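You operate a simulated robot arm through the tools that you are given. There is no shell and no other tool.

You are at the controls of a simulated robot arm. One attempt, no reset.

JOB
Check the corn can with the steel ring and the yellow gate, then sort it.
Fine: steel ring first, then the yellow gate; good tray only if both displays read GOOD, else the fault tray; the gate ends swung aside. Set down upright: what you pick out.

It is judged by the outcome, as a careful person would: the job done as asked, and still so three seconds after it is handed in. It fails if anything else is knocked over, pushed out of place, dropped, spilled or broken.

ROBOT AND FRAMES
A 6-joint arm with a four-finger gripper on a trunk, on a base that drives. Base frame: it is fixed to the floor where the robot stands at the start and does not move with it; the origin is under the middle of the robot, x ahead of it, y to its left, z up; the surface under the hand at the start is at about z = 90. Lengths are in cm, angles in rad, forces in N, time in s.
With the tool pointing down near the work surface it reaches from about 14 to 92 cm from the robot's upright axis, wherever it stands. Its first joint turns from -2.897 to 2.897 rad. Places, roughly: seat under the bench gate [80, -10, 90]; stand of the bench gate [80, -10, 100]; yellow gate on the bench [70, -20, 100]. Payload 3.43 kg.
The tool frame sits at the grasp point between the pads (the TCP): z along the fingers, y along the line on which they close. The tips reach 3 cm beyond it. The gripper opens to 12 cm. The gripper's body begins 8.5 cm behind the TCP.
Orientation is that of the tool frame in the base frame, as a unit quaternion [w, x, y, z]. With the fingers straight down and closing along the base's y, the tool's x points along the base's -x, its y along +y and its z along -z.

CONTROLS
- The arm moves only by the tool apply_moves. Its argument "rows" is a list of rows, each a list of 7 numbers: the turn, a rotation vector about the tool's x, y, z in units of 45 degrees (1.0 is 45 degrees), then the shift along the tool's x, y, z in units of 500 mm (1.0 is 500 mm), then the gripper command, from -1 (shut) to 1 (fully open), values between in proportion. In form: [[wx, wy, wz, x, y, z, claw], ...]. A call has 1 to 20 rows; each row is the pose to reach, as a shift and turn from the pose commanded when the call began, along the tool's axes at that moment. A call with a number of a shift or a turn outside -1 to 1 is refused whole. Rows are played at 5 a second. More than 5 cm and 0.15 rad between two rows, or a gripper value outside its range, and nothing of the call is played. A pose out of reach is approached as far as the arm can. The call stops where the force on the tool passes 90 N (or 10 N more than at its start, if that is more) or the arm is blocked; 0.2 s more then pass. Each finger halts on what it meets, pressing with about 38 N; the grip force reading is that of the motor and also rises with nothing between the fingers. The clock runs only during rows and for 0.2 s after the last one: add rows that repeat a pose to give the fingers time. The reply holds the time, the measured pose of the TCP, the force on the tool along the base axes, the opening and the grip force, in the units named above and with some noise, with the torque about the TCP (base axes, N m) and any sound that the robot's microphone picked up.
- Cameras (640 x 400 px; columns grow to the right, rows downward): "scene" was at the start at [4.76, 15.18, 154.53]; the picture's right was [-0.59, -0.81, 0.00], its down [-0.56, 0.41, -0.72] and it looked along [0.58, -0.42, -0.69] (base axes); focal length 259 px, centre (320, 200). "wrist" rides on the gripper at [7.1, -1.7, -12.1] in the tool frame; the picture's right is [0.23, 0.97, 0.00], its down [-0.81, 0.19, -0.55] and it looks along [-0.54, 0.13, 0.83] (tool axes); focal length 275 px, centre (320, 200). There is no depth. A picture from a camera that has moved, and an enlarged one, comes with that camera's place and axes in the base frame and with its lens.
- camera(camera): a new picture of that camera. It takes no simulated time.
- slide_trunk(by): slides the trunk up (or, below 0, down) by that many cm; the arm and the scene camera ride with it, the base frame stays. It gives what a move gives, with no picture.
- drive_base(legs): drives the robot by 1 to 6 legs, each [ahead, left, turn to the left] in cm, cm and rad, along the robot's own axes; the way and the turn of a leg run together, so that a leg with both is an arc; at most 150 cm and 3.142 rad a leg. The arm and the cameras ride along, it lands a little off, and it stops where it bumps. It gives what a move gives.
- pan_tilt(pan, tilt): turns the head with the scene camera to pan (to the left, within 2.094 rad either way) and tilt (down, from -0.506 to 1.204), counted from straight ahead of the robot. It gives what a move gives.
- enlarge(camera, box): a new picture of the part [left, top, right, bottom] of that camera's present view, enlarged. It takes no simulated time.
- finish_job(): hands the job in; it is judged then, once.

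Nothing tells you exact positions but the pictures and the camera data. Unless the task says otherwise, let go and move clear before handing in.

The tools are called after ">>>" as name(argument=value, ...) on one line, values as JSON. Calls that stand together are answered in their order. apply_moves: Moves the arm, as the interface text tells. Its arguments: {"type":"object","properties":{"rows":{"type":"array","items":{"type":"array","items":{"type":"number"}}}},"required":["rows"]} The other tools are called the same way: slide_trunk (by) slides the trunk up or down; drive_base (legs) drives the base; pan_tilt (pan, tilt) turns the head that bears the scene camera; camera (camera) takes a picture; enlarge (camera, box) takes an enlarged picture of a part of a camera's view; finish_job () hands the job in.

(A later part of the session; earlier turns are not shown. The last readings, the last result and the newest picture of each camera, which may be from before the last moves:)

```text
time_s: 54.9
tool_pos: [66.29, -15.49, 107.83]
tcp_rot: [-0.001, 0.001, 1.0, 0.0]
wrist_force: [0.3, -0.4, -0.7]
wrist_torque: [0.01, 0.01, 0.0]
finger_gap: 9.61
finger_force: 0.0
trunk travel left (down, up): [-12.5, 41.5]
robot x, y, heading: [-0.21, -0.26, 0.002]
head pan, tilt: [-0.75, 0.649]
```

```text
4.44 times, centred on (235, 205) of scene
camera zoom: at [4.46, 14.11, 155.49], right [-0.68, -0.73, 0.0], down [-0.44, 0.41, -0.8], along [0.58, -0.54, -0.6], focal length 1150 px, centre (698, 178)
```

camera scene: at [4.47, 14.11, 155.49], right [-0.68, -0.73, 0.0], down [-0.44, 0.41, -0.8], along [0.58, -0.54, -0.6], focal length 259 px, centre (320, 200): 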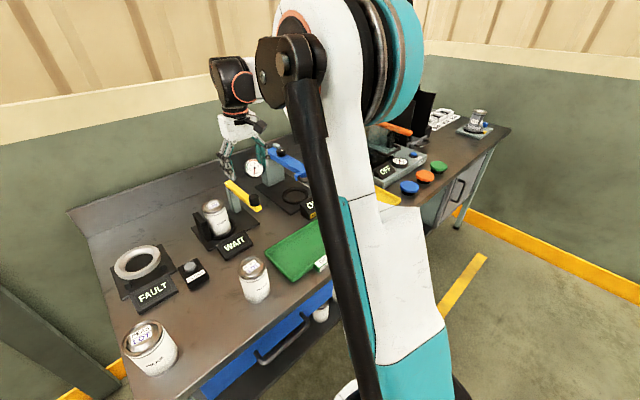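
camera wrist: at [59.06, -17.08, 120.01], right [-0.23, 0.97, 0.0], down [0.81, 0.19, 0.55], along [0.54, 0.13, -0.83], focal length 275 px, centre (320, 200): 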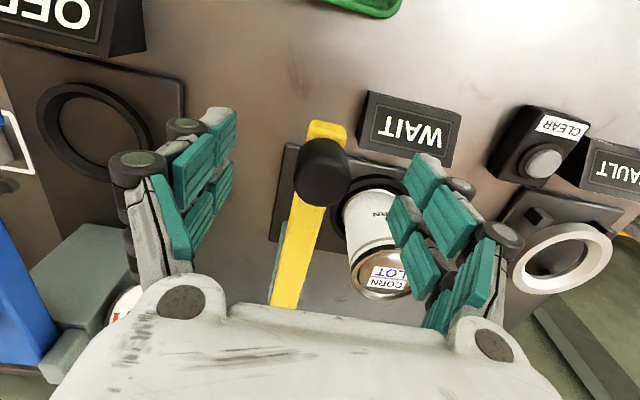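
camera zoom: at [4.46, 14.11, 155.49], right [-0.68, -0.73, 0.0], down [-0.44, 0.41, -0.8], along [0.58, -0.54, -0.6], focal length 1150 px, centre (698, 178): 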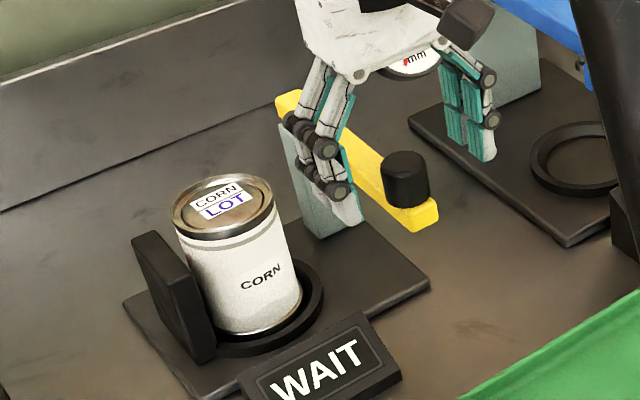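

Fingers straddle the knob correctly. I'll narrow them to a loose cage and begin swinging the gate toward the seat, turning the hand with the arm.

>>> apply_moves(rows=[[0, 0, 0, 0, 0, 0, 0.2], [0, 0, 0, 0, 0, 0, -0.15], [0, 0, 0, 0, 0, 0, -0.35], [0, 0, 0, 0, 0, 0, -0.35]])

>>> camera(camera="wrist")

```text
time_s: 55.9
tool_pos: [66.22, -15.3, 107.87]
tcp_rot: [0.0, 0.001, 1.0, 0.0]
wrist_force: [-0.5, -0.3, 0.2]
wrist_torque: [0.02, -0.02, 0.02]
finger_gap: 3.88
finger_force: 0.1
trunk travel left (down, up): [-12.5, 41.5]
robot x, y, heading: [-0.1, -0.23, -0.0]
head pan, tilt: [-0.75, 0.649]
```

```text
taken
camera wrist: at [59.06, -17.08, 120.02], right [-0.23, 0.97, 0.0], down [0.81, 0.19, 0.55], along [0.54, 0.13, -0.83], focal length 275 px, centre (320, 200)
```

wrist: 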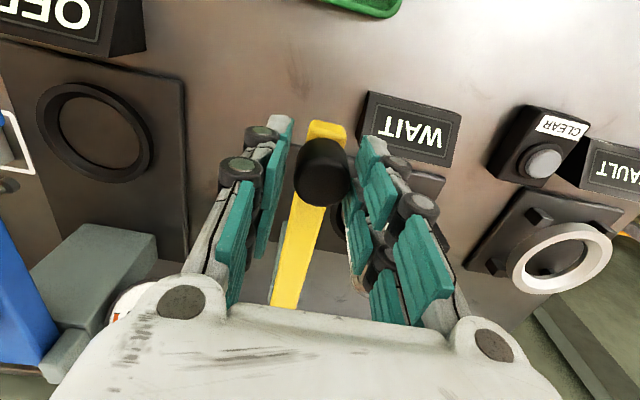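

>>> apply_moves(rows=[[0, 0, 0.111, -0.0013, 0.0295, 0, -0.35], [0, 0, 0.222, -0.0051, 0.0587, 0, -0.35], [0, 0, 0.333, -0.0115, 0.0875, 0, -0.35], [0, 0, 0.444, -0.0204, 0.1156, 0, -0.35], [0, 0, 0.556, -0.0317, 0.1428, 0, -0.35], [0, 0, 0.556, -0.0317, 0.1428, 0, -0.35]])

>>> camera(camera="wrist")

>>> enlarge(camera="scene", box=[180, 160, 280, 270])

```text
time_s: 57.2
tool_pos: [67.87, -8.07, 107.8]
tcp_rot: [0.0, 0.217, 0.976, -0.001]
wrist_force: [0.8, -0.3, 0.9]
wrist_torque: [0.0, -0.01, 0.01]
finger_gap: 3.89
finger_force: 0.1
trunk travel left (down, up): [-12.5, 41.5]
robot x, y, heading: [0.03, -0.18, -0.001]
head pan, tilt: [-0.75, 0.649]
```

```text
taken
camera wrist: at [60.65, -6.71, 119.95], right [0.2, 0.98, 0.0], down [0.82, -0.17, 0.55], along [0.54, -0.11, -0.83], focal length 275 px, centre (320, 200)
```

wrist: 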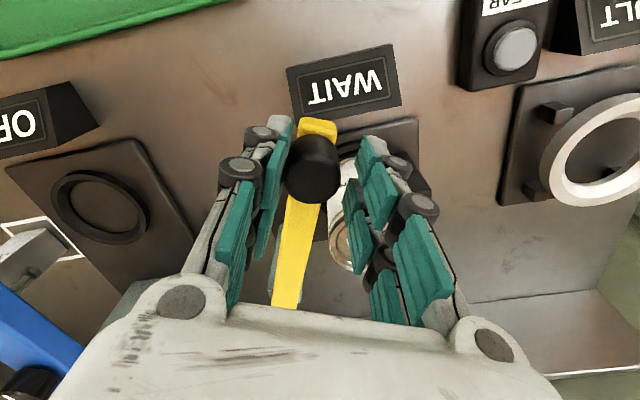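

```text
3.64 times, centred on (230, 215) of scene
camera zoom: at [4.48, 14.12, 155.49], right [-0.68, -0.73, 0.0], down [-0.44, 0.41, -0.8], along [0.58, -0.54, -0.6], focal length 941 px, centre (647, 146)
```

zoom: 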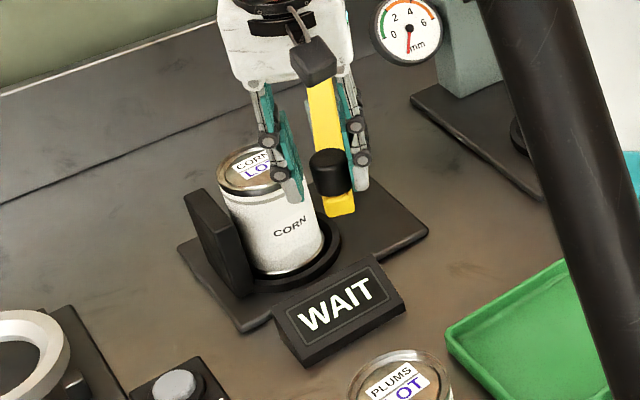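

The gate swings freely. I'll continue in finer steps, watching for contact with the lid.

>>> apply_moves(rows=[[0, 0, 0.0667, -0.0005, 0.0177, 0, -0.35], [0, 0, 0.133, -0.0019, 0.0353, 0, -0.35], [0, 0, 0.2, -0.0042, 0.0529, 0, -0.35], [0, 0, 0.2, -0.0042, 0.0529, 0, -0.35]])

>>> apply_moves(rows=[[0, 0, 0.0667, -0.0005, 0.0177, 0, -0.35], [0, 0, 0.0667, -0.0005, 0.0177, 0, -0.35]])

>>> enlarge(camera="scene", box=[180, 160, 280, 270])

```text
time_s: 58.2
tool_pos: [69.17, -6.0, 107.9]
tcp_rot: [0.0, 0.294, 0.956, 0.0]
wrist_force: [-0.7, -0.5, -0.5]
wrist_torque: [0.0, -0.02, 0.01]
finger_gap: 3.9
finger_force: 0.2
trunk travel left (down, up): [-12.5, 41.5]
robot x, y, heading: [0.01, -0.07, -0.002]
head pan, tilt: [-0.75, 0.649]
```

```text
time_s: 58.9
tool_pos: [69.45, -5.34, 107.74]
tcp_rot: [0.0, 0.318, 0.948, -0.001]
wrist_force: [1.1, -0.2, 0.5]
wrist_torque: [-0.02, 0.01, 0.02]
finger_gap: 3.91
finger_force: 0.1
trunk travel left (down, up): [-12.5, 41.5]
robot x, y, heading: [0.18, 0.29, -0.001]
head pan, tilt: [-0.75, 0.649]
```

```text
3.64 times, centred on (230, 215) of scene
camera zoom: at [4.48, 14.13, 155.49], right [-0.68, -0.73, 0.0], down [-0.44, 0.41, -0.8], along [0.58, -0.54, -0.6], focal length 941 px, centre (647, 146)
```

zoom: 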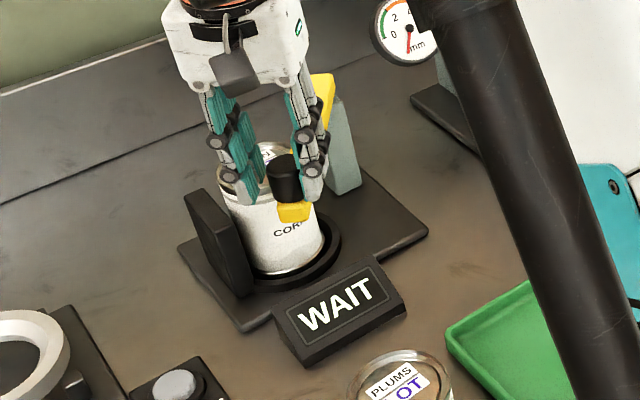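

>>> apply_moves(rows=[[0, 0, 0.0667, -0.0005, 0.0177, 0, -0.35], [0, 0, 0.133, -0.0019, 0.0353, 0, -0.35], [0, 0, 0.133, -0.0019, 0.0353, 0, -0.35]])

>>> apply_moves(rows=[[0, 0, 0.0667, -0.0005, 0.0177, 0, -0.35], [0, 0, 0.133, -0.0019, 0.0353, 0, -0.35], [0, 0, 0.133, -0.0019, 0.0353, 0, -0.35]])

>>> enlarge(camera="scene", box=[180, 160, 280, 270])

>>> camera(camera="wrist")

```text
time_s: 59.6
tool_pos: [70.69, -3.78, 107.95]
tcp_rot: [-0.001, 0.368, 0.93, 0.0]
wrist_force: [0.7, 0.3, 0.5]
wrist_torque: [-0.04, 0.0, -0.02]
finger_gap: 3.91
finger_force: 0.0
trunk travel left (down, up): [-12.5, 41.5]
robot x, y, heading: [-0.18, -0.31, -0.0]
head pan, tilt: [-0.75, 0.649]
```

```text
time_s: 60.5
tool_pos: [71.95, -2.64, 107.94]
tcp_rot: [-0.001, 0.416, 0.909, -0.001]
wrist_force: [0.8, -0.8, -0.4]
wrist_torque: [0.01, -0.01, -0.02]
finger_gap: 3.91
finger_force: 0.0
trunk travel left (down, up): [-12.5, 41.5]
robot x, y, heading: [0.04, -0.02, -0.001]
head pan, tilt: [-0.75, 0.649]
```

```text
3.64 times, centred on (230, 215) of scene
camera zoom: at [4.47, 14.12, 155.49], right [-0.68, -0.73, 0.0], down [-0.44, 0.41, -0.8], along [0.58, -0.54, -0.6], focal length 941 px, centre (647, 146)
```

zoom: 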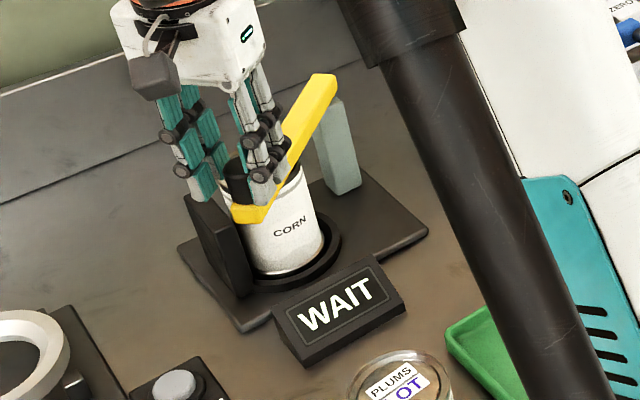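

```text
taken
camera wrist: at [65.98, 1.64, 119.99], right [0.58, 0.81, 0.0], down [0.68, -0.49, 0.55], along [0.45, -0.32, -0.83], focal length 275 px, centre (320, 200)
```

wrist: 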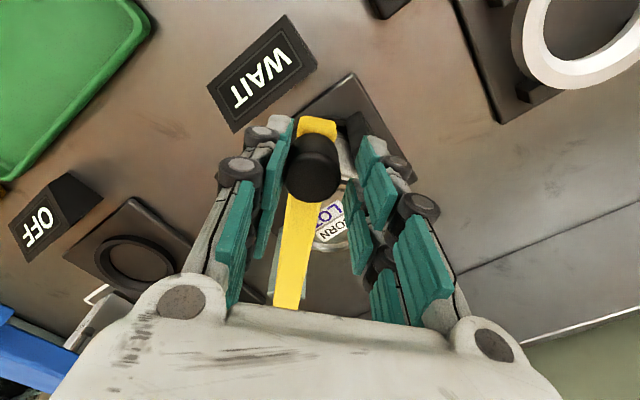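

The arm passes over the can freely at about 49°. A few degrees remain to the stop.

>>> apply_moves(rows=[[0, 0, 0.0667, -0.0005, 0.0177, 0, -0.35], [0, 0, 0.0667, -0.0005, 0.0177, 0, -0.35]])

>>> apply_moves(rows=[[0, 0, 0.0333, -0.0001, 0.0088, 0, -0.35], [0, 0, 0.0667, -0.0005, 0.0177, 0, -0.35], [0, 0, 0.0667, -0.0005, 0.0177, 0, -0.35]])

>>> enlarge(camera="scene", box=[180, 160, 280, 270])

```text
time_s: 61.0
tool_pos: [72.6, -1.99, 107.93]
tcp_rot: [0.0, 0.439, 0.898, -0.001]
wrist_force: [0.2, -0.1, -0.6]
wrist_torque: [-0.01, 0.04, -0.02]
finger_gap: 3.92
finger_force: 0.0
trunk travel left (down, up): [-12.5, 41.5]
robot x, y, heading: [0.0, 0.09, 0.002]
head pan, tilt: [-0.75, 0.649]
```

```text
time_s: 61.9
tool_pos: [73.41, -1.43, 107.85]
tcp_rot: [0.0, 0.462, 0.887, -0.001]
wrist_force: [0.1, -1.0, 0.3]
wrist_torque: [-0.01, 0.01, -0.04]
finger_gap: 3.91
finger_force: 0.1
trunk travel left (down, up): [-12.5, 41.5]
robot x, y, heading: [-0.12, -0.35, 0.003]
head pan, tilt: [-0.75, 0.649]
```

```text
3.64 times, centred on (230, 215) of scene
camera zoom: at [4.47, 14.12, 155.49], right [-0.68, -0.73, 0.0], down [-0.44, 0.41, -0.8], along [0.58, -0.54, -0.6], focal length 941 px, centre (647, 146)
```

zoom: 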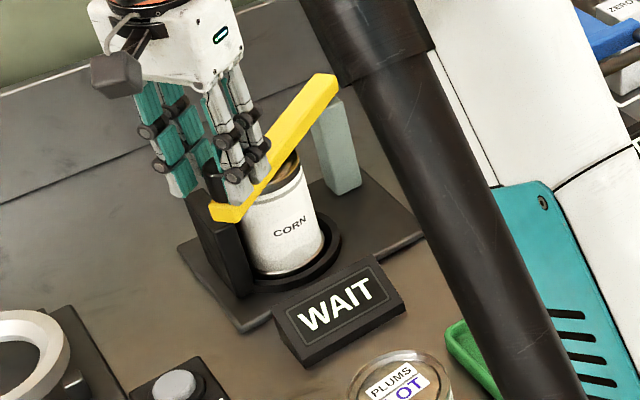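

>>> apply_moves(rows=[[0, 0, 0.0333, -0.0001, 0.0088, 0, -0.35], [0, 0, 0.0333, -0.0001, 0.0088, 0, -0.35]])

>>> apply_moves(rows=[[0, 0, 0.0333, -0.0001, 0.0088, 0, -0.35], [0, 0, 0.0333, -0.0001, 0.0088, 0, -0.35]])

>>> enlarge(camera="scene", box=[180, 160, 280, 270])

>>> camera(camera="wrist")

```text
time_s: 62.5
tool_pos: [73.78, -1.33, 107.74]
tcp_rot: [0.0, 0.473, 0.881, -0.001]
wrist_force: [-0.2, -0.1, 1.2]
wrist_torque: [0.0, 0.01, -0.01]
finger_gap: 3.91
finger_force: 0.1
trunk travel left (down, up): [-12.5, 41.5]
robot x, y, heading: [-0.1, 0.28, 0.001]
head pan, tilt: [-0.75, 0.649]
```

```text
time_s: 63.0
tool_pos: [74.11, -0.94, 107.79]
tcp_rot: [0.0, 0.485, 0.875, 0.0]
wrist_force: [-0.4, 1.1, -0.1]
wrist_torque: [-0.02, 0.01, -0.02]
finger_gap: 3.87
finger_force: 0.1
trunk travel left (down, up): [-12.5, 41.5]
robot x, y, heading: [0.15, 0.22, -0.0]
head pan, tilt: [-0.75, 0.649]
```

```text
3.64 times, centred on (230, 215) of scene
camera zoom: at [4.48, 14.12, 155.49], right [-0.68, -0.73, 0.0], down [-0.44, 0.41, -0.8], along [0.58, -0.54, -0.6], focal length 941 px, centre (647, 146)
```

zoom: 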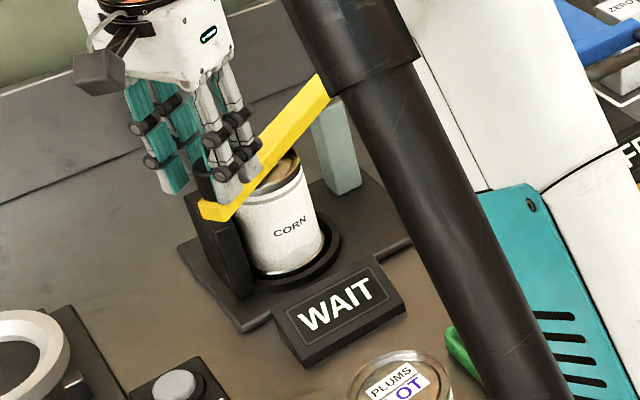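

```text
taken
camera wrist: at [68.88, 4.1, 120.01], right [0.7, 0.71, 0.0], down [0.59, -0.59, 0.55], along [0.39, -0.39, -0.83], focal length 275 px, centre (320, 200)
```

wrist: 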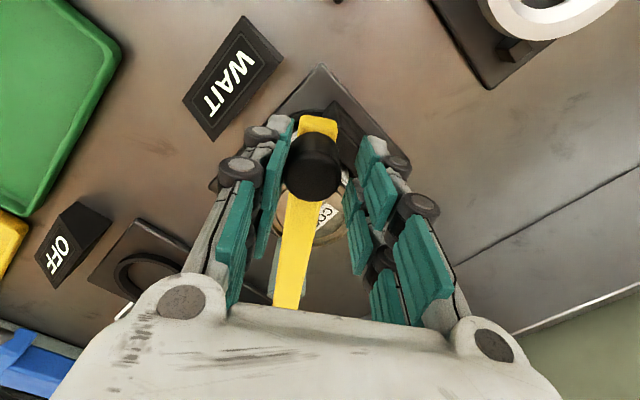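

>>> apply_moves(rows=[[0, 0, 0.0333, -0.0001, 0.0088, 0, -0.35], [0, 0, 0.0667, -0.0005, 0.0177, 0, -0.35], [0, 0, 0.0667, -0.0005, 0.0177, 0, -0.35]])

>>> enlarge(camera="scene", box=[180, 160, 280, 270])

>>> enlarge(camera="wrist", box=[180, 0, 460, 200])

```text
time_s: 63.9
tool_pos: [74.84, -0.66, 107.84]
tcp_rot: [0.0, 0.508, 0.861, -0.001]
wrist_force: [0.3, -1.1, 0.1]
wrist_torque: [0.0, -0.02, -0.04]
finger_gap: 3.9
finger_force: 0.1
trunk travel left (down, up): [-12.5, 41.5]
robot x, y, heading: [-0.39, -0.02, -0.005]
head pan, tilt: [-0.75, 0.649]
```

```text
3.64 times, centred on (230, 215) of scene
camera zoom: at [4.47, 14.11, 155.49], right [-0.68, -0.73, 0.0], down [-0.44, 0.41, -0.8], along [0.58, -0.54, -0.6], focal length 941 px, centre (647, 146)
```

zoom: 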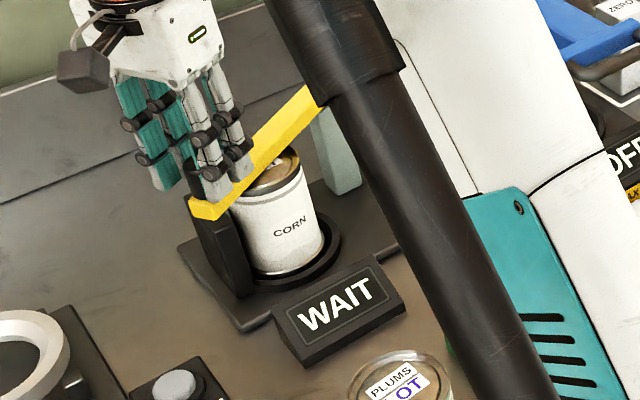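

```text
2.00 times, centred on (320, 100) of wrist
camera zoom: at [69.92, 4.76, 119.99], right [0.74, 0.67, 0.0], down [0.56, -0.62, 0.55], along [0.37, -0.41, -0.83], focal length 551 px, centre (320, 400)
```

zoom: 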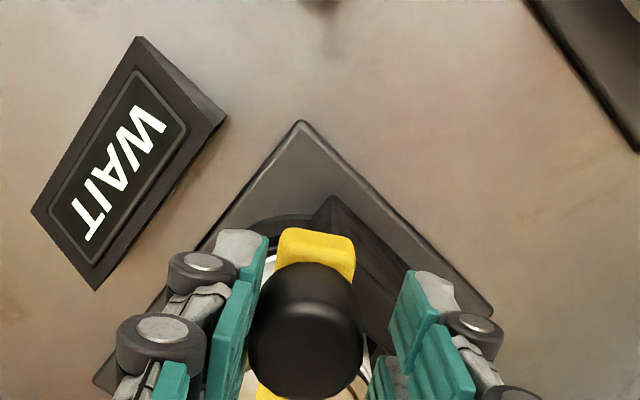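

>>> apply_moves(rows=[[0, 0, 0.0333, -0.0001, 0.0088, 0, -0.35], [0, 0, 0.0333, -0.0001, 0.0088, 0, -0.35]])

>>> apply_moves(rows=[[0, 0, 0.0333, -0.0001, 0.0088, 0, -0.35], [0, 0, 0.0333, -0.0001, 0.0088, 0, -0.35]])

>>> enlarge(camera="scene", box=[180, 160, 280, 270])

>>> enlarge(camera="wrist", box=[180, 0, 460, 200])

```text
time_s: 64.5
tool_pos: [75.33, -0.41, 107.89]
tcp_rot: [-0.001, 0.519, 0.855, -0.001]
wrist_force: [0.2, 0.4, -0.4]
wrist_torque: [0.02, 0.02, -0.01]
finger_gap: 3.9
finger_force: 0.1
trunk travel left (down, up): [-12.5, 41.5]
robot x, y, heading: [0.24, 0.04, -0.004]
head pan, tilt: [-0.75, 0.649]
```

```text
time_s: 65.0
tool_pos: [75.7, -0.25, 107.88]
tcp_rot: [0.0, 0.53, 0.848, -0.001]
wrist_force: [-0.5, 0.0, 0.2]
wrist_torque: [0.0, 0.02, 0.0]
finger_gap: 3.92
finger_force: 0.1
trunk travel left (down, up): [-12.5, 41.5]
robot x, y, heading: [0.14, -0.22, -0.0]
head pan, tilt: [-0.75, 0.649]
```

```text
3.64 times, centred on (230, 215) of scene
camera zoom: at [4.48, 14.12, 155.49], right [-0.68, -0.73, 0.0], down [-0.44, 0.41, -0.8], along [0.58, -0.54, -0.6], focal length 941 px, centre (647, 146)
```

zoom: 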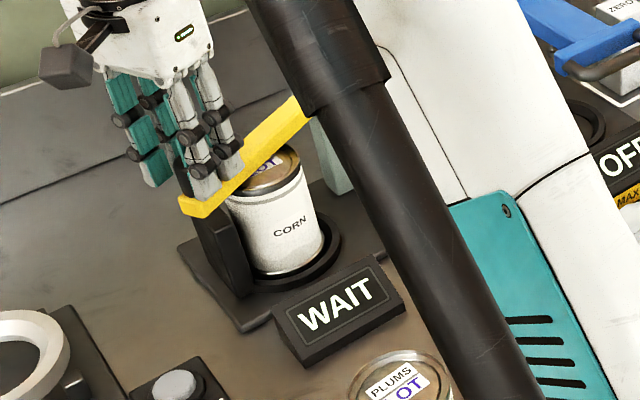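

```text
2.00 times, centred on (320, 100) of wrist
camera zoom: at [71.05, 5.46, 120.03], right [0.77, 0.63, 0.0], down [0.53, -0.64, 0.55], along [0.35, -0.43, -0.83], focal length 551 px, centre (320, 400)
```

zoom: 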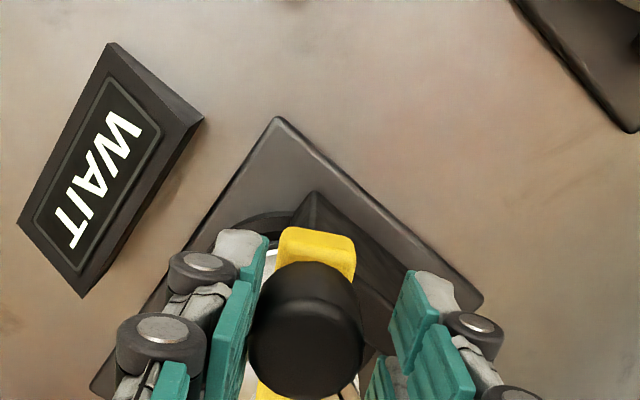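

>>> apply_moves(rows=[[0, 0, 0.0333, -0.0001, 0.0088, 0, -0.35], [0, 0, 0.0667, -0.0005, 0.0177, 0, -0.35], [0, 0, 0.0667, -0.0005, 0.0177, 0, -0.35]])

>>> enlarge(camera="scene", box=[195, 170, 265, 260])

>>> camera(camera="wrist")

```text
time_s: 65.8
tool_pos: [76.42, 0.17, 107.91]
tcp_rot: [0.0, 0.553, 0.833, -0.001]
wrist_force: [-0.4, 0.0, 0.0]
wrist_torque: [0.0, -0.01, 0.02]
finger_gap: 3.88
finger_force: 0.1
trunk travel left (down, up): [-12.5, 41.5]
robot x, y, heading: [-0.0, -0.2, 0.0]
head pan, tilt: [-0.75, 0.649]
```

```text
4.44 times, centred on (230, 215) of scene
camera zoom: at [4.48, 14.11, 155.49], right [-0.68, -0.73, 0.0], down [-0.44, 0.41, -0.8], along [0.58, -0.54, -0.6], focal length 1150 px, centre (720, 133)
```

zoom: 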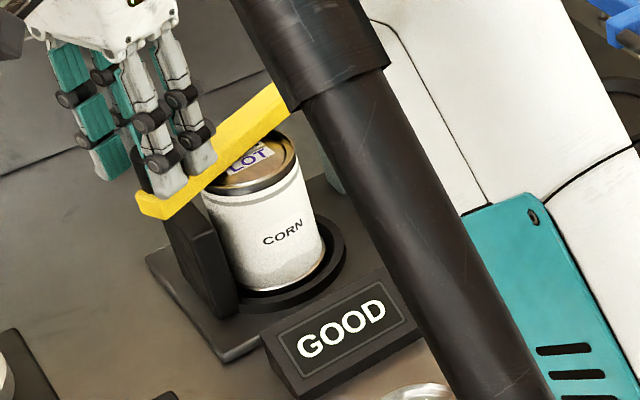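

```text
taken
camera wrist: at [72.15, 6.07, 119.97], right [0.81, 0.59, 0.0], down [0.49, -0.67, 0.55], along [0.33, -0.45, -0.83], focal length 275 px, centre (320, 200)
```

wrist: 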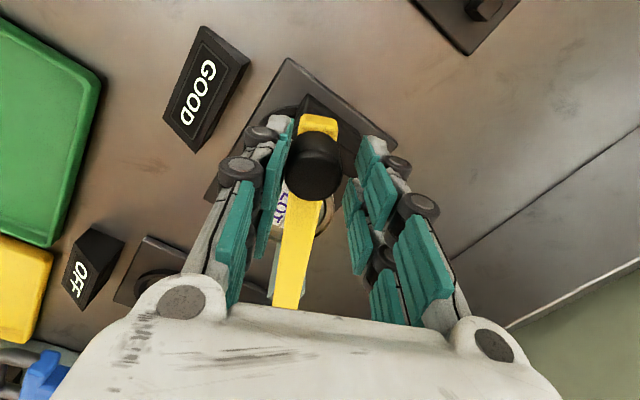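

The yellow gate reads GOOD while the ring read FAULT, so the can belongs in the fault tray. Now I'll swing the gate back aside along the same arc.

>>> apply_moves(rows=[[0, 0, -0.111, -0.0013, -0.0295, 0, -0.35], [0, 0, -0.222, -0.0051, -0.0587, 0, -0.35], [0, 0, -0.333, -0.0115, -0.0875, 0, -0.35], [0, 0, -0.444, -0.0204, -0.1156, 0, -0.35], [0, 0, -0.556, -0.0317, -0.1428, 0, -0.35], [0, 0, -0.556, -0.0317, -0.1428, 0, -0.35]])

>>> apply_moves(rows=[[0, 0, -0.111, -0.0013, -0.0295, 0, -0.35], [0, 0, -0.222, -0.0051, -0.0587, 0, -0.35], [0, 0, -0.333, -0.0115, -0.0875, 0, -0.35], [0, 0, -0.444, -0.0204, -0.1156, 0, -0.35], [0, 0, -0.556, -0.0317, -0.1428, 0, -0.35], [0, 0, -0.556, -0.0317, -0.1428, 0, -0.35]])

>>> camera(camera="wrist")

>>> enlarge(camera="scene", box=[180, 160, 280, 270])

```text
time_s: 67.2
tool_pos: [70.64, -3.95, 107.99]
tcp_rot: [0.0, 0.358, 0.934, -0.001]
wrist_force: [0.4, -0.8, 0.2]
wrist_torque: [0.0, 0.0, 0.0]
finger_gap: 3.9
finger_force: 0.0
trunk travel left (down, up): [-12.5, 41.5]
robot x, y, heading: [-0.04, -0.01, -0.001]
head pan, tilt: [-0.75, 0.649]
```

```text
time_s: 68.7
tool_pos: [66.92, -10.44, 107.99]
tcp_rot: [-0.001, 0.148, 0.989, 0.0]
wrist_force: [-0.2, 0.3, -0.3]
wrist_torque: [0.0, 0.0, -0.02]
finger_gap: 3.9
finger_force: 0.0
trunk travel left (down, up): [-12.5, 41.5]
robot x, y, heading: [-0.02, -0.4, -0.003]
head pan, tilt: [-0.75, 0.649]
```

```text
taken
camera wrist: at [59.54, -9.97, 120.05], right [0.06, 1.0, 0.0], down [0.83, -0.05, 0.55], along [0.55, -0.04, -0.83], focal length 275 px, centre (320, 200)
```

wrist: 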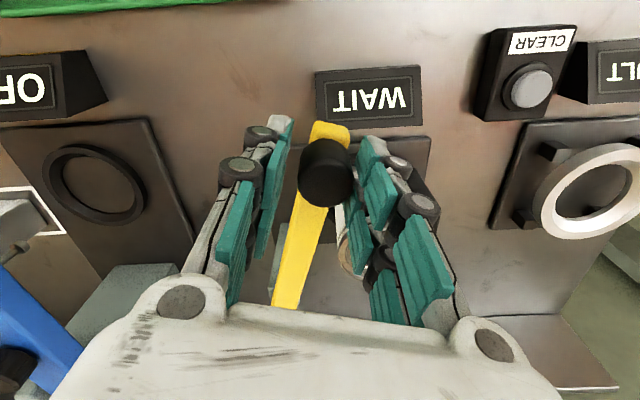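

```text
3.64 times, centred on (230, 215) of scene
camera zoom: at [4.46, 14.1, 155.49], right [-0.68, -0.73, 0.0], down [-0.44, 0.41, -0.8], along [0.58, -0.54, -0.6], focal length 941 px, centre (647, 146)
```

zoom: 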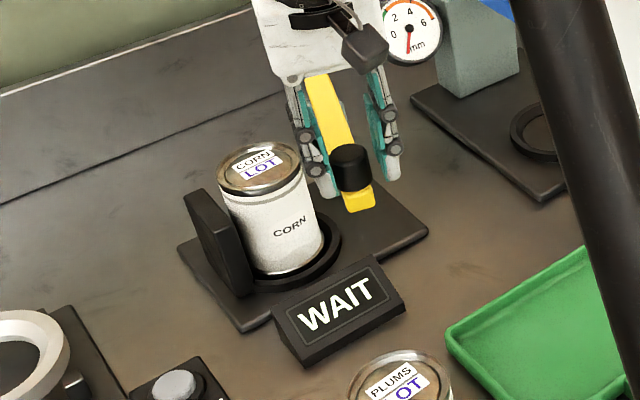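

The gate display goes back to WAIT when opened; its GOOD was read with the gate over the can. I'll finish swinging it aside, then compare the cans' base rims to confirm the ring's fault.

>>> apply_moves(rows=[[0, 0, -0.111, -0.0013, -0.0295, 0, -0.35], [0, 0, -0.222, -0.0051, -0.0587, 0, -0.35], [0, 0, -0.333, -0.0115, -0.0875, 0, -0.35], [0, 0, -0.38, -0.015, -0.1, 0, -0.35], [0, 0, -0.4, -0.016, -0.105, 0, -0.35], [0, 0, -0.4, -0.016, -0.105, 0, -0.35]])

>>> enlarge(camera="scene", box=[195, 190, 245, 250])

>>> enlarge(camera="scene", box=[225, 245, 285, 315])

>>> enlarge(camera="scene", box=[110, 310, 190, 385])

>>> camera(camera="wrist")

```text
time_s: 70.0
tool_pos: [66.02, -15.72, 107.92]
tcp_rot: [-0.001, -0.008, 1.0, 0.0]
wrist_force: [1.5, 1.7, -0.3]
wrist_torque: [0.01, -0.03, 0.0]
finger_gap: 3.98
finger_force: 0.8
trunk travel left (down, up): [-12.5, 41.5]
robot x, y, heading: [0.1, -0.35, 0.002]
head pan, tilt: [-0.75, 0.649]
```

```text
6.67 times, centred on (220, 220) of scene
camera zoom: at [4.47, 14.12, 155.49], right [-0.68, -0.73, 0.0], down [-0.44, 0.41, -0.8], along [0.58, -0.54, -0.6], focal length 1725 px, centre (987, 67)
```

zoom: 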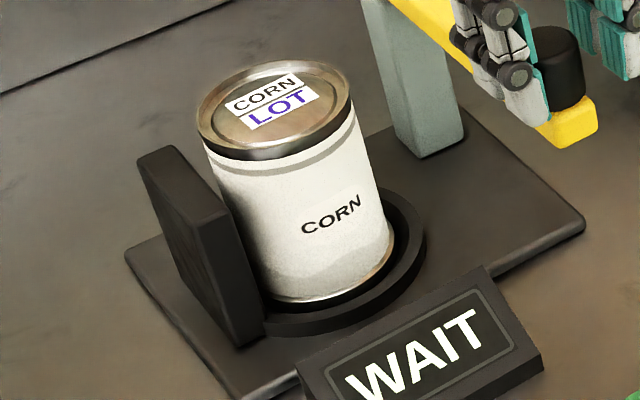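

```text
5.71 times, centred on (255, 280) of scene
camera zoom: at [4.47, 14.12, 155.49], right [-0.68, -0.73, 0.0], down [-0.44, 0.41, -0.8], along [0.58, -0.54, -0.6], focal length 1478 px, centre (691, -257)
```

zoom: 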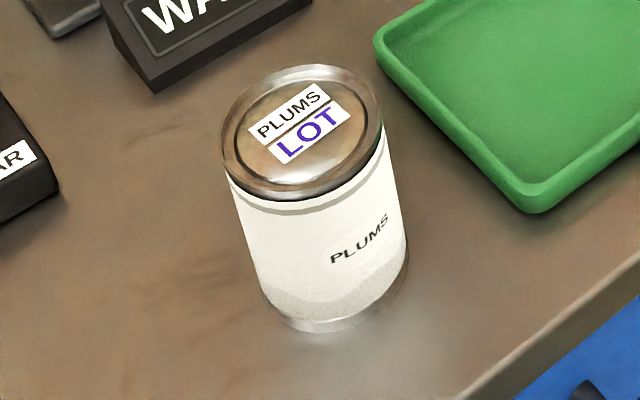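

```text
5.33 times, centred on (150, 348) of scene
camera zoom: at [4.47, 14.12, 155.49], right [-0.68, -0.73, 0.0], down [-0.44, 0.41, -0.8], along [0.58, -0.54, -0.6], focal length 1380 px, centre (1227, -587)
```

zoom: 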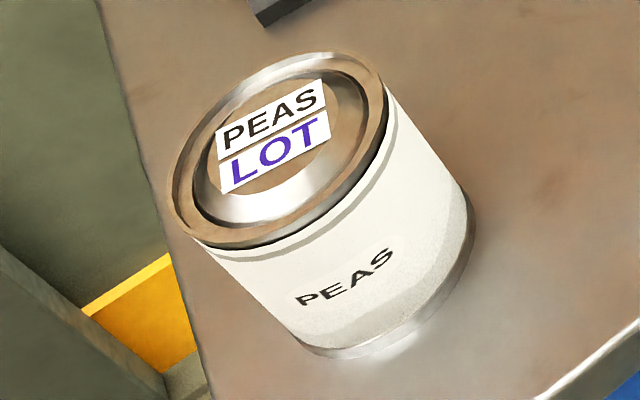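

```text
taken
camera wrist: at [58.99, -17.5, 120.0], right [-0.25, 0.97, 0.0], down [0.81, 0.21, 0.55], along [0.53, 0.14, -0.83], focal length 275 px, centre (320, 200)
```

wrist: 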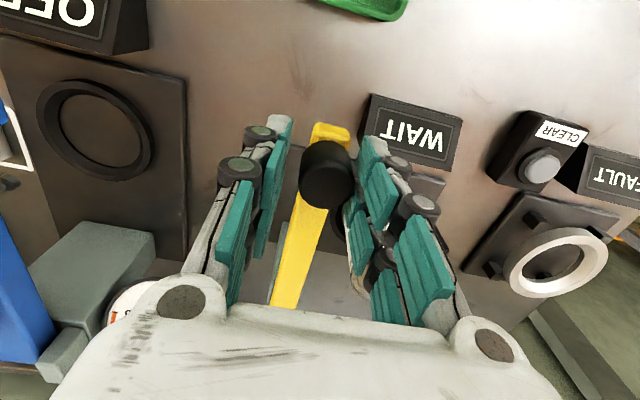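

>>> enlarge(camera="scene", box=[210, 218, 235, 240])

>>> enlarge(camera="scene", box=[240, 280, 275, 310])

>>> enlarge(camera="wrist", box=[320, 150, 400, 300])

```text
16.00 times, centred on (222, 229) of scene
camera zoom: at [4.47, 14.12, 155.49], right [-0.68, -0.73, 0.0], down [-0.44, 0.41, -0.8], along [0.58, -0.54, -0.6], focal length 4139 px, centre (1880, -264)
```

zoom: 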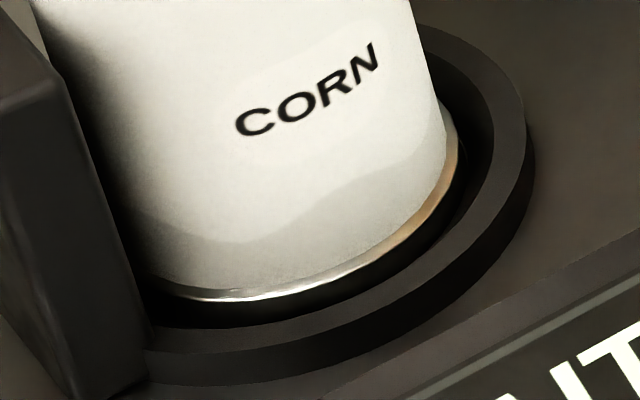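

```text
13.33 times, centred on (258, 295) of scene
camera zoom: at [4.47, 14.12, 155.49], right [-0.68, -0.73, 0.0], down [-0.44, 0.41, -0.8], along [0.58, -0.54, -0.6], focal length 3449 px, centre (1153, -1067)
```

zoom: 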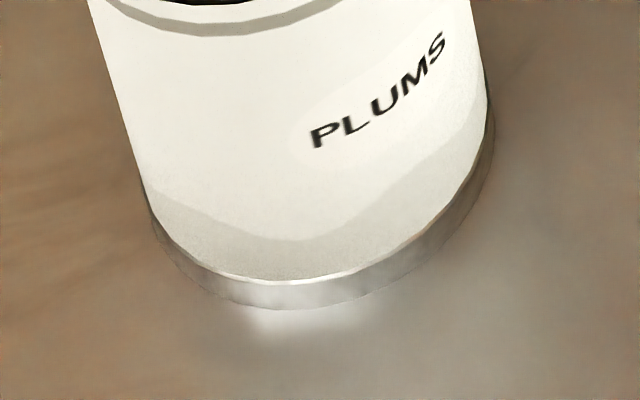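

```text
2.67 times, centred on (360, 225) of wrist
camera zoom: at [58.99, -17.5, 120.0], right [-0.25, 0.97, 0.0], down [0.81, 0.21, 0.55], along [0.53, 0.14, -0.83], focal length 734 px, centre (213, 133)
```

zoom: 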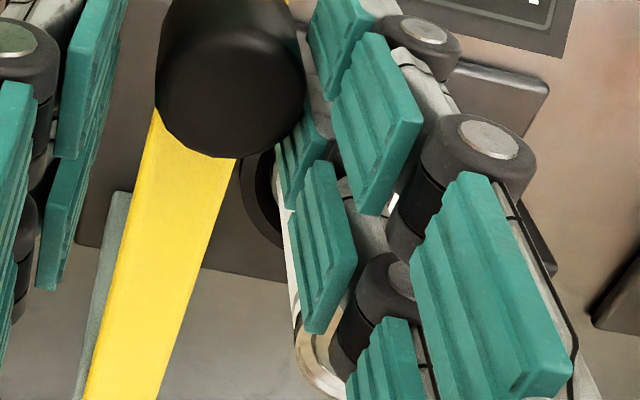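

Up close, the corn can's base rim flares out well beyond its body while the plums rim is nearly flush, so the ring's FAULT is genuine. The gate is aside, so I'll open and rise off the knob.

>>> apply_moves(rows=[[0, 0, 0, 0, 0, 0, -0.1], [0, 0, 0, 0, 0, 0, 0.3], [0, 0, 0, 0, 0, -0.02, 0.6], [0, 0, 0, 0, 0, -0.07, 0.6], [0, 0, 0, 0, 0, -0.13, 0.6], [0, 0, 0, 0, 0, -0.19, 0.6], [0, 0, 0, 0, 0, -0.19, 0.6]])

>>> camera(camera="wrist")

>>> camera(camera="scene")

```text
time_s: 71.7
tool_pos: [66.2, -15.79, 117.43]
tcp_rot: [-0.001, -0.009, 1.0, -0.001]
wrist_force: [-0.6, 1.0, 0.4]
wrist_torque: [0.0, -0.05, -0.02]
finger_gap: 9.63
finger_force: 0.0
trunk travel left (down, up): [-12.5, 41.5]
robot x, y, heading: [0.04, -0.17, 0.006]
head pan, tilt: [-0.75, 0.649]
```

```text
taken
camera wrist: at [59.04, -17.59, 129.54], right [-0.25, 0.97, 0.0], down [0.81, 0.21, 0.55], along [0.53, 0.14, -0.83], focal length 275 px, centre (320, 200)
```

wrist: 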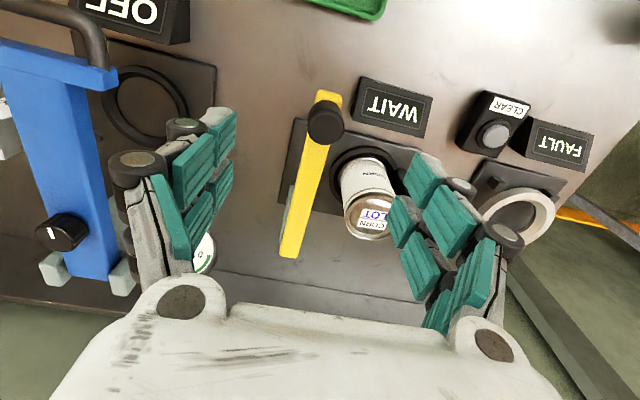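

```text
taken
camera scene: at [4.44, 14.11, 155.49], right [-0.68, -0.73, 0.0], down [-0.44, 0.41, -0.8], along [0.58, -0.54, -0.6], focal length 259 px, centre (320, 200)
```

scene: 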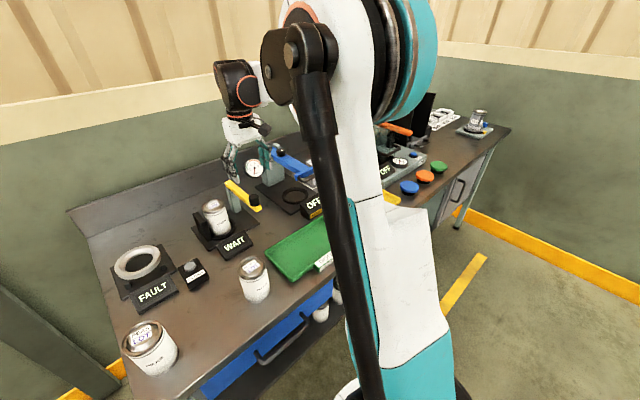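

The gate is clear of the seat. I'll turn the hand back and return above the can to pick it up.

>>> apply_moves(rows=[[0, 0, 0.15, -0.034, 0.028, 0.004, 0.6], [0, 0, 0.3, -0.068, 0.055, 0.008, 0.6], [0, 0, 0.45, -0.102, 0.083, 0.012, 0.6], [0, 0, 0.6, -0.137, 0.111, 0.016, 0.6], [0, 0, 0.75, -0.171, 0.139, 0.02, 0.6], [0, 0, 0.9, -0.205, 0.166, 0.024, 0.6], [0, 0, 1, -0.239, 0.194, 0.028, 0.6], [0, 0, 1, -0.239, 0.194, 0.028, 0.6]])

>>> apply_moves(rows=[[0, 0, 0.15, 0, 0, 0, 0.6], [0, 0, 0.3, 0, 0, 0, 0.6], [0, 0, 0.45, 0, 0, 0, 0.6], [0, 0, 0.6, 0, 0, 0, 0.6], [0, 0, 0.75, 0, 0, 0, 0.6], [0, 0, 0.9, 0, 0, 0, 0.6], [0, 0, 1, 0, 0, 0, 0.6], [0, 0, 1, 0, 0, 0, 0.6]])

>>> camera(camera="wrist")

```text
time_s: 73.5
tool_pos: [77.92, -5.85, 115.92]
tcp_rot: [-0.001, 0.375, 0.927, -0.001]
wrist_force: [-0.2, -0.1, 0.4]
wrist_torque: [0.0, 0.03, 0.05]
finger_gap: 9.6
finger_force: 0.0
trunk travel left (down, up): [-12.5, 41.5]
robot x, y, heading: [0.2, 0.11, 0.001]
head pan, tilt: [-0.75, 0.649]
```

```text
time_s: 75.2
tool_pos: [78.01, -5.89, 116.06]
tcp_rot: [-0.001, 0.702, 0.713, -0.001]
wrist_force: [-0.1, -0.5, 1.3]
wrist_torque: [0.0, 0.01, 0.0]
finger_gap: 9.6
finger_force: 0.1
trunk travel left (down, up): [-12.5, 41.5]
robot x, y, heading: [0.09, 0.04, -0.001]
head pan, tilt: [-0.75, 0.649]
```

```text
taken
camera wrist: at [76.13, 1.3, 128.09], right [0.97, 0.25, 0.0], down [0.21, -0.81, 0.55], along [0.14, -0.54, -0.83], focal length 275 px, centre (320, 200)
```

wrist: 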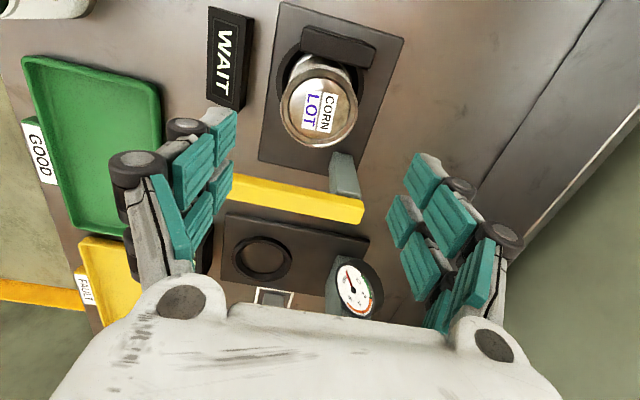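

>>> apply_moves(rows=[[0, 0, 0.02, 0, 0, 0.05, 0.6], [0, 0, 0.02, 0, 0, 0.11, 0.6], [0, 0, 0.02, 0, 0, 0.17, 0.6], [0, 0, 0.02, 0, 0, 0.23, 0.6], [0, 0, 0.02, 0, 0, 0.29, 0.6], [0, 0, 0.02, 0, 0, 0.33, 0.6], [0, 0, 0.02, 0, 0, 0.343, 0.6], [0, 0, 0.02, 0, 0, 0.343, 0.6]])

>>> camera(camera="wrist")

```text
time_s: 77.0
tool_pos: [77.9, -5.87, 98.77]
tcp_rot: [0.0, 0.707, 0.708, -0.001]
wrist_force: [-0.1, 0.3, 0.4]
wrist_torque: [0.03, 0.03, 0.0]
finger_gap: 9.6
finger_force: 0.1
trunk travel left (down, up): [-12.5, 41.5]
robot x, y, heading: [-0.26, -0.13, 0.003]
head pan, tilt: [-0.75, 0.649]
```

```text
taken
camera wrist: at [76.2, 1.25, 110.88], right [0.97, 0.23, 0.0], down [0.19, -0.81, 0.55], along [0.13, -0.54, -0.83], focal length 275 px, centre (320, 200)
```

wrist: 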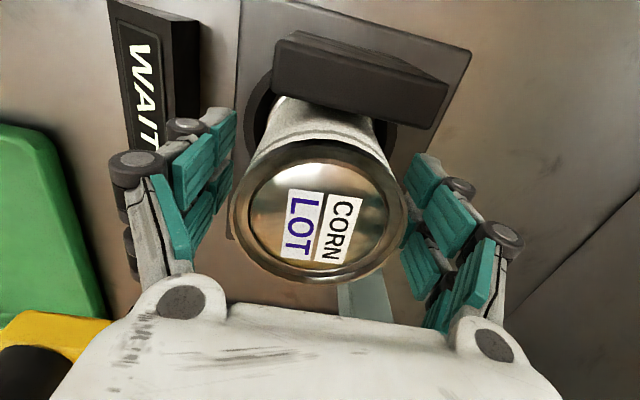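

Well placed around the can. I'll grip and lift slowly.

>>> apply_moves(rows=[[0, 0, 0, 0, 0, 0, 0.25], [0, 0, 0, 0, 0, 0, -1], [0, 0, 0, 0, 0, 0, -1], [0, 0, 0, 0, 0, 0, -1]])

>>> apply_moves(rows=[[0, 0, 0, 0, 0, -0.01, -1], [0, 0, 0, 0, 0, -0.03, -1], [0, 0, 0, 0, 0, -0.06, -1], [0, 0, 0, 0, 0, -0.11, -1], [0, 0, 0, 0, 0, -0.17, -1], [0, 0, 0, 0, 0, -0.23, -1], [0, 0, 0, 0, 0, -0.29, -1], [0, 0, 0, 0, 0, -0.34, -1], [0, 0, 0, 0, 0, -0.34, -1]])

>>> camera(camera="wrist")

>>> camera(camera="scene")

```text
time_s: 78.0
tool_pos: [78.06, -5.81, 98.84]
tcp_rot: [-0.001, 0.707, 0.707, -0.001]
wrist_force: [-1.2, 0.5, 0.0]
wrist_torque: [-0.04, 0.0, 0.02]
finger_gap: 7.15
finger_force: 38.0
trunk travel left (down, up): [-12.5, 41.5]
robot x, y, heading: [0.21, -0.26, 0.005]
head pan, tilt: [-0.75, 0.649]
```

```text
time_s: 80.0
tool_pos: [77.96, -5.91, 115.85]
tcp_rot: [-0.001, 0.707, 0.707, 0.0]
wrist_force: [0.5, -0.6, -4.4]
wrist_torque: [-0.02, 0.0, -0.02]
finger_gap: 7.14
finger_force: 38.4
trunk travel left (down, up): [-12.5, 41.5]
robot x, y, heading: [0.11, -0.04, -0.001]
head pan, tilt: [-0.75, 0.649]
```

```text
taken
camera wrist: at [76.22, 1.18, 127.96], right [0.97, 0.23, 0.0], down [0.19, -0.81, 0.55], along [0.13, -0.54, -0.83], focal length 275 px, centre (320, 200)
```

wrist: 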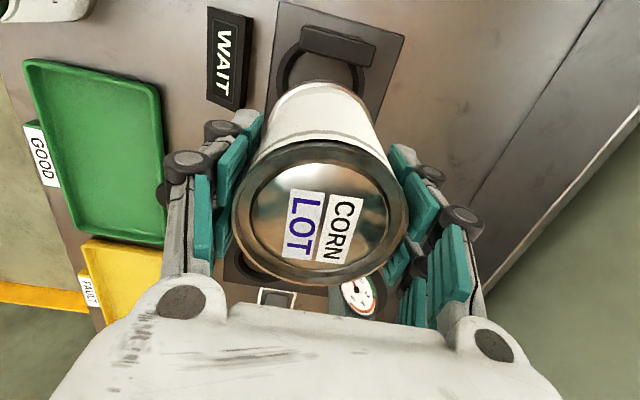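

```text
taken
camera scene: at [4.5, 14.11, 155.49], right [-0.68, -0.73, 0.0], down [-0.44, 0.41, -0.8], along [0.58, -0.54, -0.6], focal length 259 px, centre (320, 200)
```

scene: 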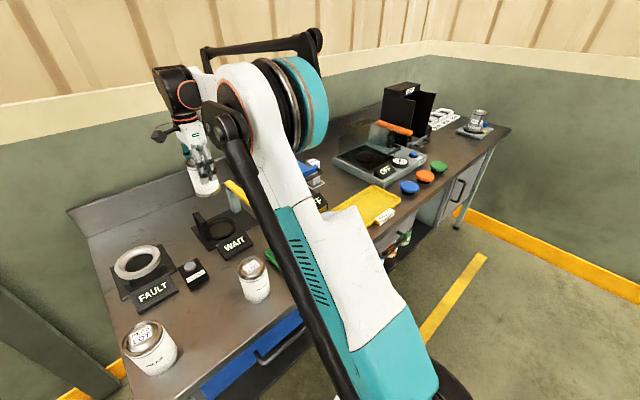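

The can is held securely. I'll carry it back toward the robot first, clear of the blue gauge, then across to above the fault tray at about (50.5, -53.6).

>>> apply_moves(rows=[[0, 0, 0, 0, -0.03, 0, -1], [0, 0, 0, 0, -0.09, 0, -1], [0, 0, 0, 0, -0.15, 0, -1], [0, 0, 0, 0, -0.21, 0, -1], [0, 0, 0, 0, -0.27, 0, -1], [0, 0, 0, -0.02, -0.33, 0, -1], [0, 0, 0, -0.05, -0.39, 0, -1], [0, 0, 0, -0.08, -0.44, 0, -1], [0, 0, 0, -0.12, -0.49, 0, -1], [0, 0, 0, -0.16, -0.53, 0, -1], [0, 0, 0, -0.2, -0.55, 0, -1], [0, 0, 0, -0.2, -0.55, 0, -1]])

>>> camera(camera="scene")

```text
time_s: 82.7
tool_pos: [50.58, -16.03, 115.88]
tcp_rot: [0.0, 0.706, 0.708, -0.001]
wrist_force: [-0.6, -0.5, -3.9]
wrist_torque: [-0.02, 0.02, 0.04]
finger_gap: 7.16
finger_force: 38.3
trunk travel left (down, up): [-12.5, 41.5]
robot x, y, heading: [-0.36, 0.07, -0.001]
head pan, tilt: [-0.75, 0.649]
```

```text
taken
camera scene: at [4.48, 14.08, 155.49], right [-0.68, -0.73, 0.0], down [-0.44, 0.41, -0.8], along [0.58, -0.54, -0.6], focal length 259 px, centre (320, 200)
```

scene: 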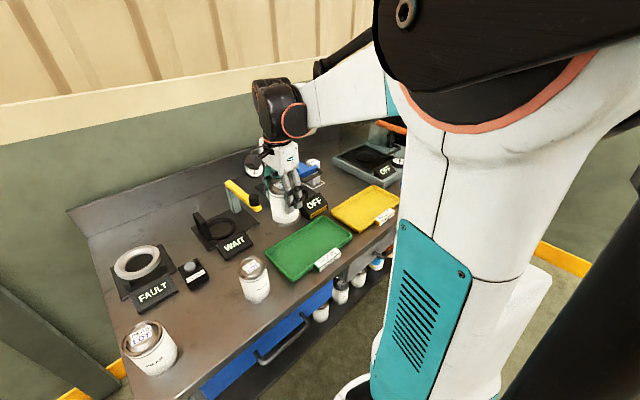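

>>> apply_moves(rows=[[0, 0, 0, -0.03, 0, 0, -1], [0, 0, 0, -0.085, 0, 0, -1], [0, 0, 0, -0.145, 0, 0, -1], [0, 0, 0, -0.205, 0, 0, -1], [0, 0, 0, -0.265, 0, 0, -1], [0, 0, 0, -0.325, 0, 0, -1], [0, 0, 0, -0.385, 0, 0, -1], [0, 0, 0, -0.445, 0, 0, -1], [0, 0, 0, -0.505, 0, 0, -1], [0, 0, 0, -0.565, 0, 0, -1], [0, 0, 0, -0.625, 0, 0, -1], [0, 0, 0, -0.685, 0, 0, -1], [0, 0, 0, -0.73, 0, 0, -1], [0, 0, 0, -0.752, 0, 0, -1], [0, 0, 0, -0.752, 0, 0, -1]])

>>> camera(camera="scene")

>>> camera(camera="wrist")

```text
time_s: 85.8
tool_pos: [50.8, -53.39, 115.77]
tcp_rot: [-0.001, 0.706, 0.708, -0.001]
wrist_force: [-0.2, -0.2, -3.5]
wrist_torque: [0.01, 0.02, 0.0]
finger_gap: 7.17
finger_force: 38.2
trunk travel left (down, up): [-12.5, 41.5]
robot x, y, heading: [-0.03, -0.28, -0.0]
head pan, tilt: [-0.75, 0.649]
```

```text
taken
camera scene: at [4.49, 14.06, 155.5], right [-0.68, -0.73, 0.0], down [-0.44, 0.41, -0.8], along [0.58, -0.54, -0.6], focal length 259 px, centre (320, 200)
```

scene: 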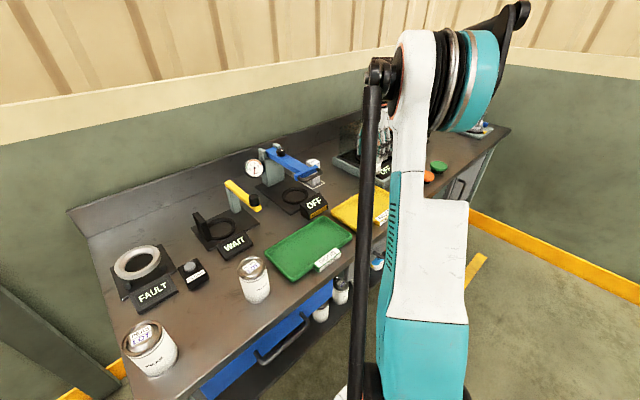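

```text
taken
camera wrist: at [49.01, -46.37, 127.99], right [0.97, 0.23, 0.0], down [0.19, -0.81, 0.55], along [0.13, -0.54, -0.83], focal length 275 px, centre (320, 200)
```

wrist: 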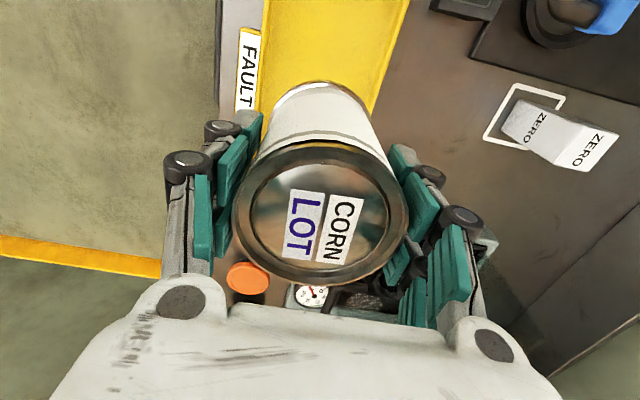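

The can is over the middle of the fault tray (x 43.5–58.5, y −67 to −40). Lowering now.

>>> apply_moves(rows=[[0, 0, 0, 0, 0, 0.03, -1], [0, 0, 0, 0, 0, 0.08, -1], [0, 0, 0, 0, 0, 0.13, -1], [0, 0, 0, 0, 0, 0.18, -1], [0, 0, 0, 0, 0, 0.23, -1], [0, 0, 0, 0, 0, 0.27, -1], [0, 0, 0, 0, 0, 0.295, -1], [0, 0, 0, 0, 0, 0.31, -1], [0, 0, 0, 0, 0, 0.31, -1]])

>>> camera(camera="wrist")

```text
time_s: 87.8
tool_pos: [50.46, -53.43, 100.29]
tcp_rot: [-0.001, 0.707, 0.708, -0.001]
wrist_force: [0.4, 0.7, -4.2]
wrist_torque: [0.01, 0.0, 0.02]
finger_gap: 7.16
finger_force: 38.4
trunk travel left (down, up): [-12.5, 41.5]
robot x, y, heading: [0.07, 0.06, -0.001]
head pan, tilt: [-0.75, 0.649]
```

```text
taken
camera wrist: at [48.77, -46.37, 112.44], right [0.97, 0.23, 0.0], down [0.19, -0.81, 0.55], along [0.13, -0.54, -0.83], focal length 275 px, centre (320, 200)
```

wrist: 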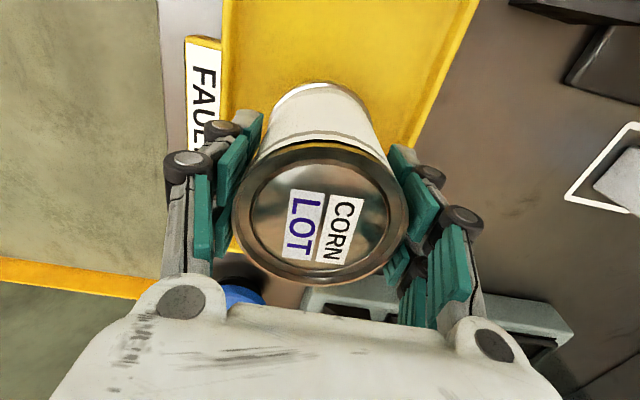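

Still free, with the base about 1.5 cm above the tray floor. I'll lower the rest in small steps until contact.

>>> apply_moves(rows=[[0, 0, 0, 0, 0, 0.006, -1], [0, 0, 0, 0, 0, 0.012, -1], [0, 0, 0, 0, 0, 0.018, -1], [0, 0, 0, 0, 0, 0.018, -1]])

>>> apply_moves(rows=[[0, 0, 0, 0, 0, 0.004, -1], [0, 0, 0, 0, 0, 0.006, -1], [0, 0, 0, 0, 0, 0.006, -1]])

```text
time_s: 88.8
tool_pos: [50.54, -53.45, 99.39]
tcp_rot: [0.0, 0.706, 0.708, -0.001]
wrist_force: [0.4, -0.3, -3.6]
wrist_torque: [-0.04, 0.01, -0.01]
finger_gap: 7.16
finger_force: 38.0
trunk travel left (down, up): [-12.5, 41.5]
robot x, y, heading: [-0.39, -0.09, -0.001]
head pan, tilt: [-0.75, 0.649]
```

```text
time_s: 89.7
tool_pos: [50.55, -53.43, 99.11]
tcp_rot: [0.0, 0.707, 0.708, -0.001]
wrist_force: [0.1, 0.3, -4.0]
wrist_torque: [0.02, -0.01, 0.02]
finger_gap: 7.15
finger_force: 37.8
trunk travel left (down, up): [-12.5, 41.5]
robot x, y, heading: [0.08, -0.28, -0.002]
head pan, tilt: [-0.75, 0.649]
```

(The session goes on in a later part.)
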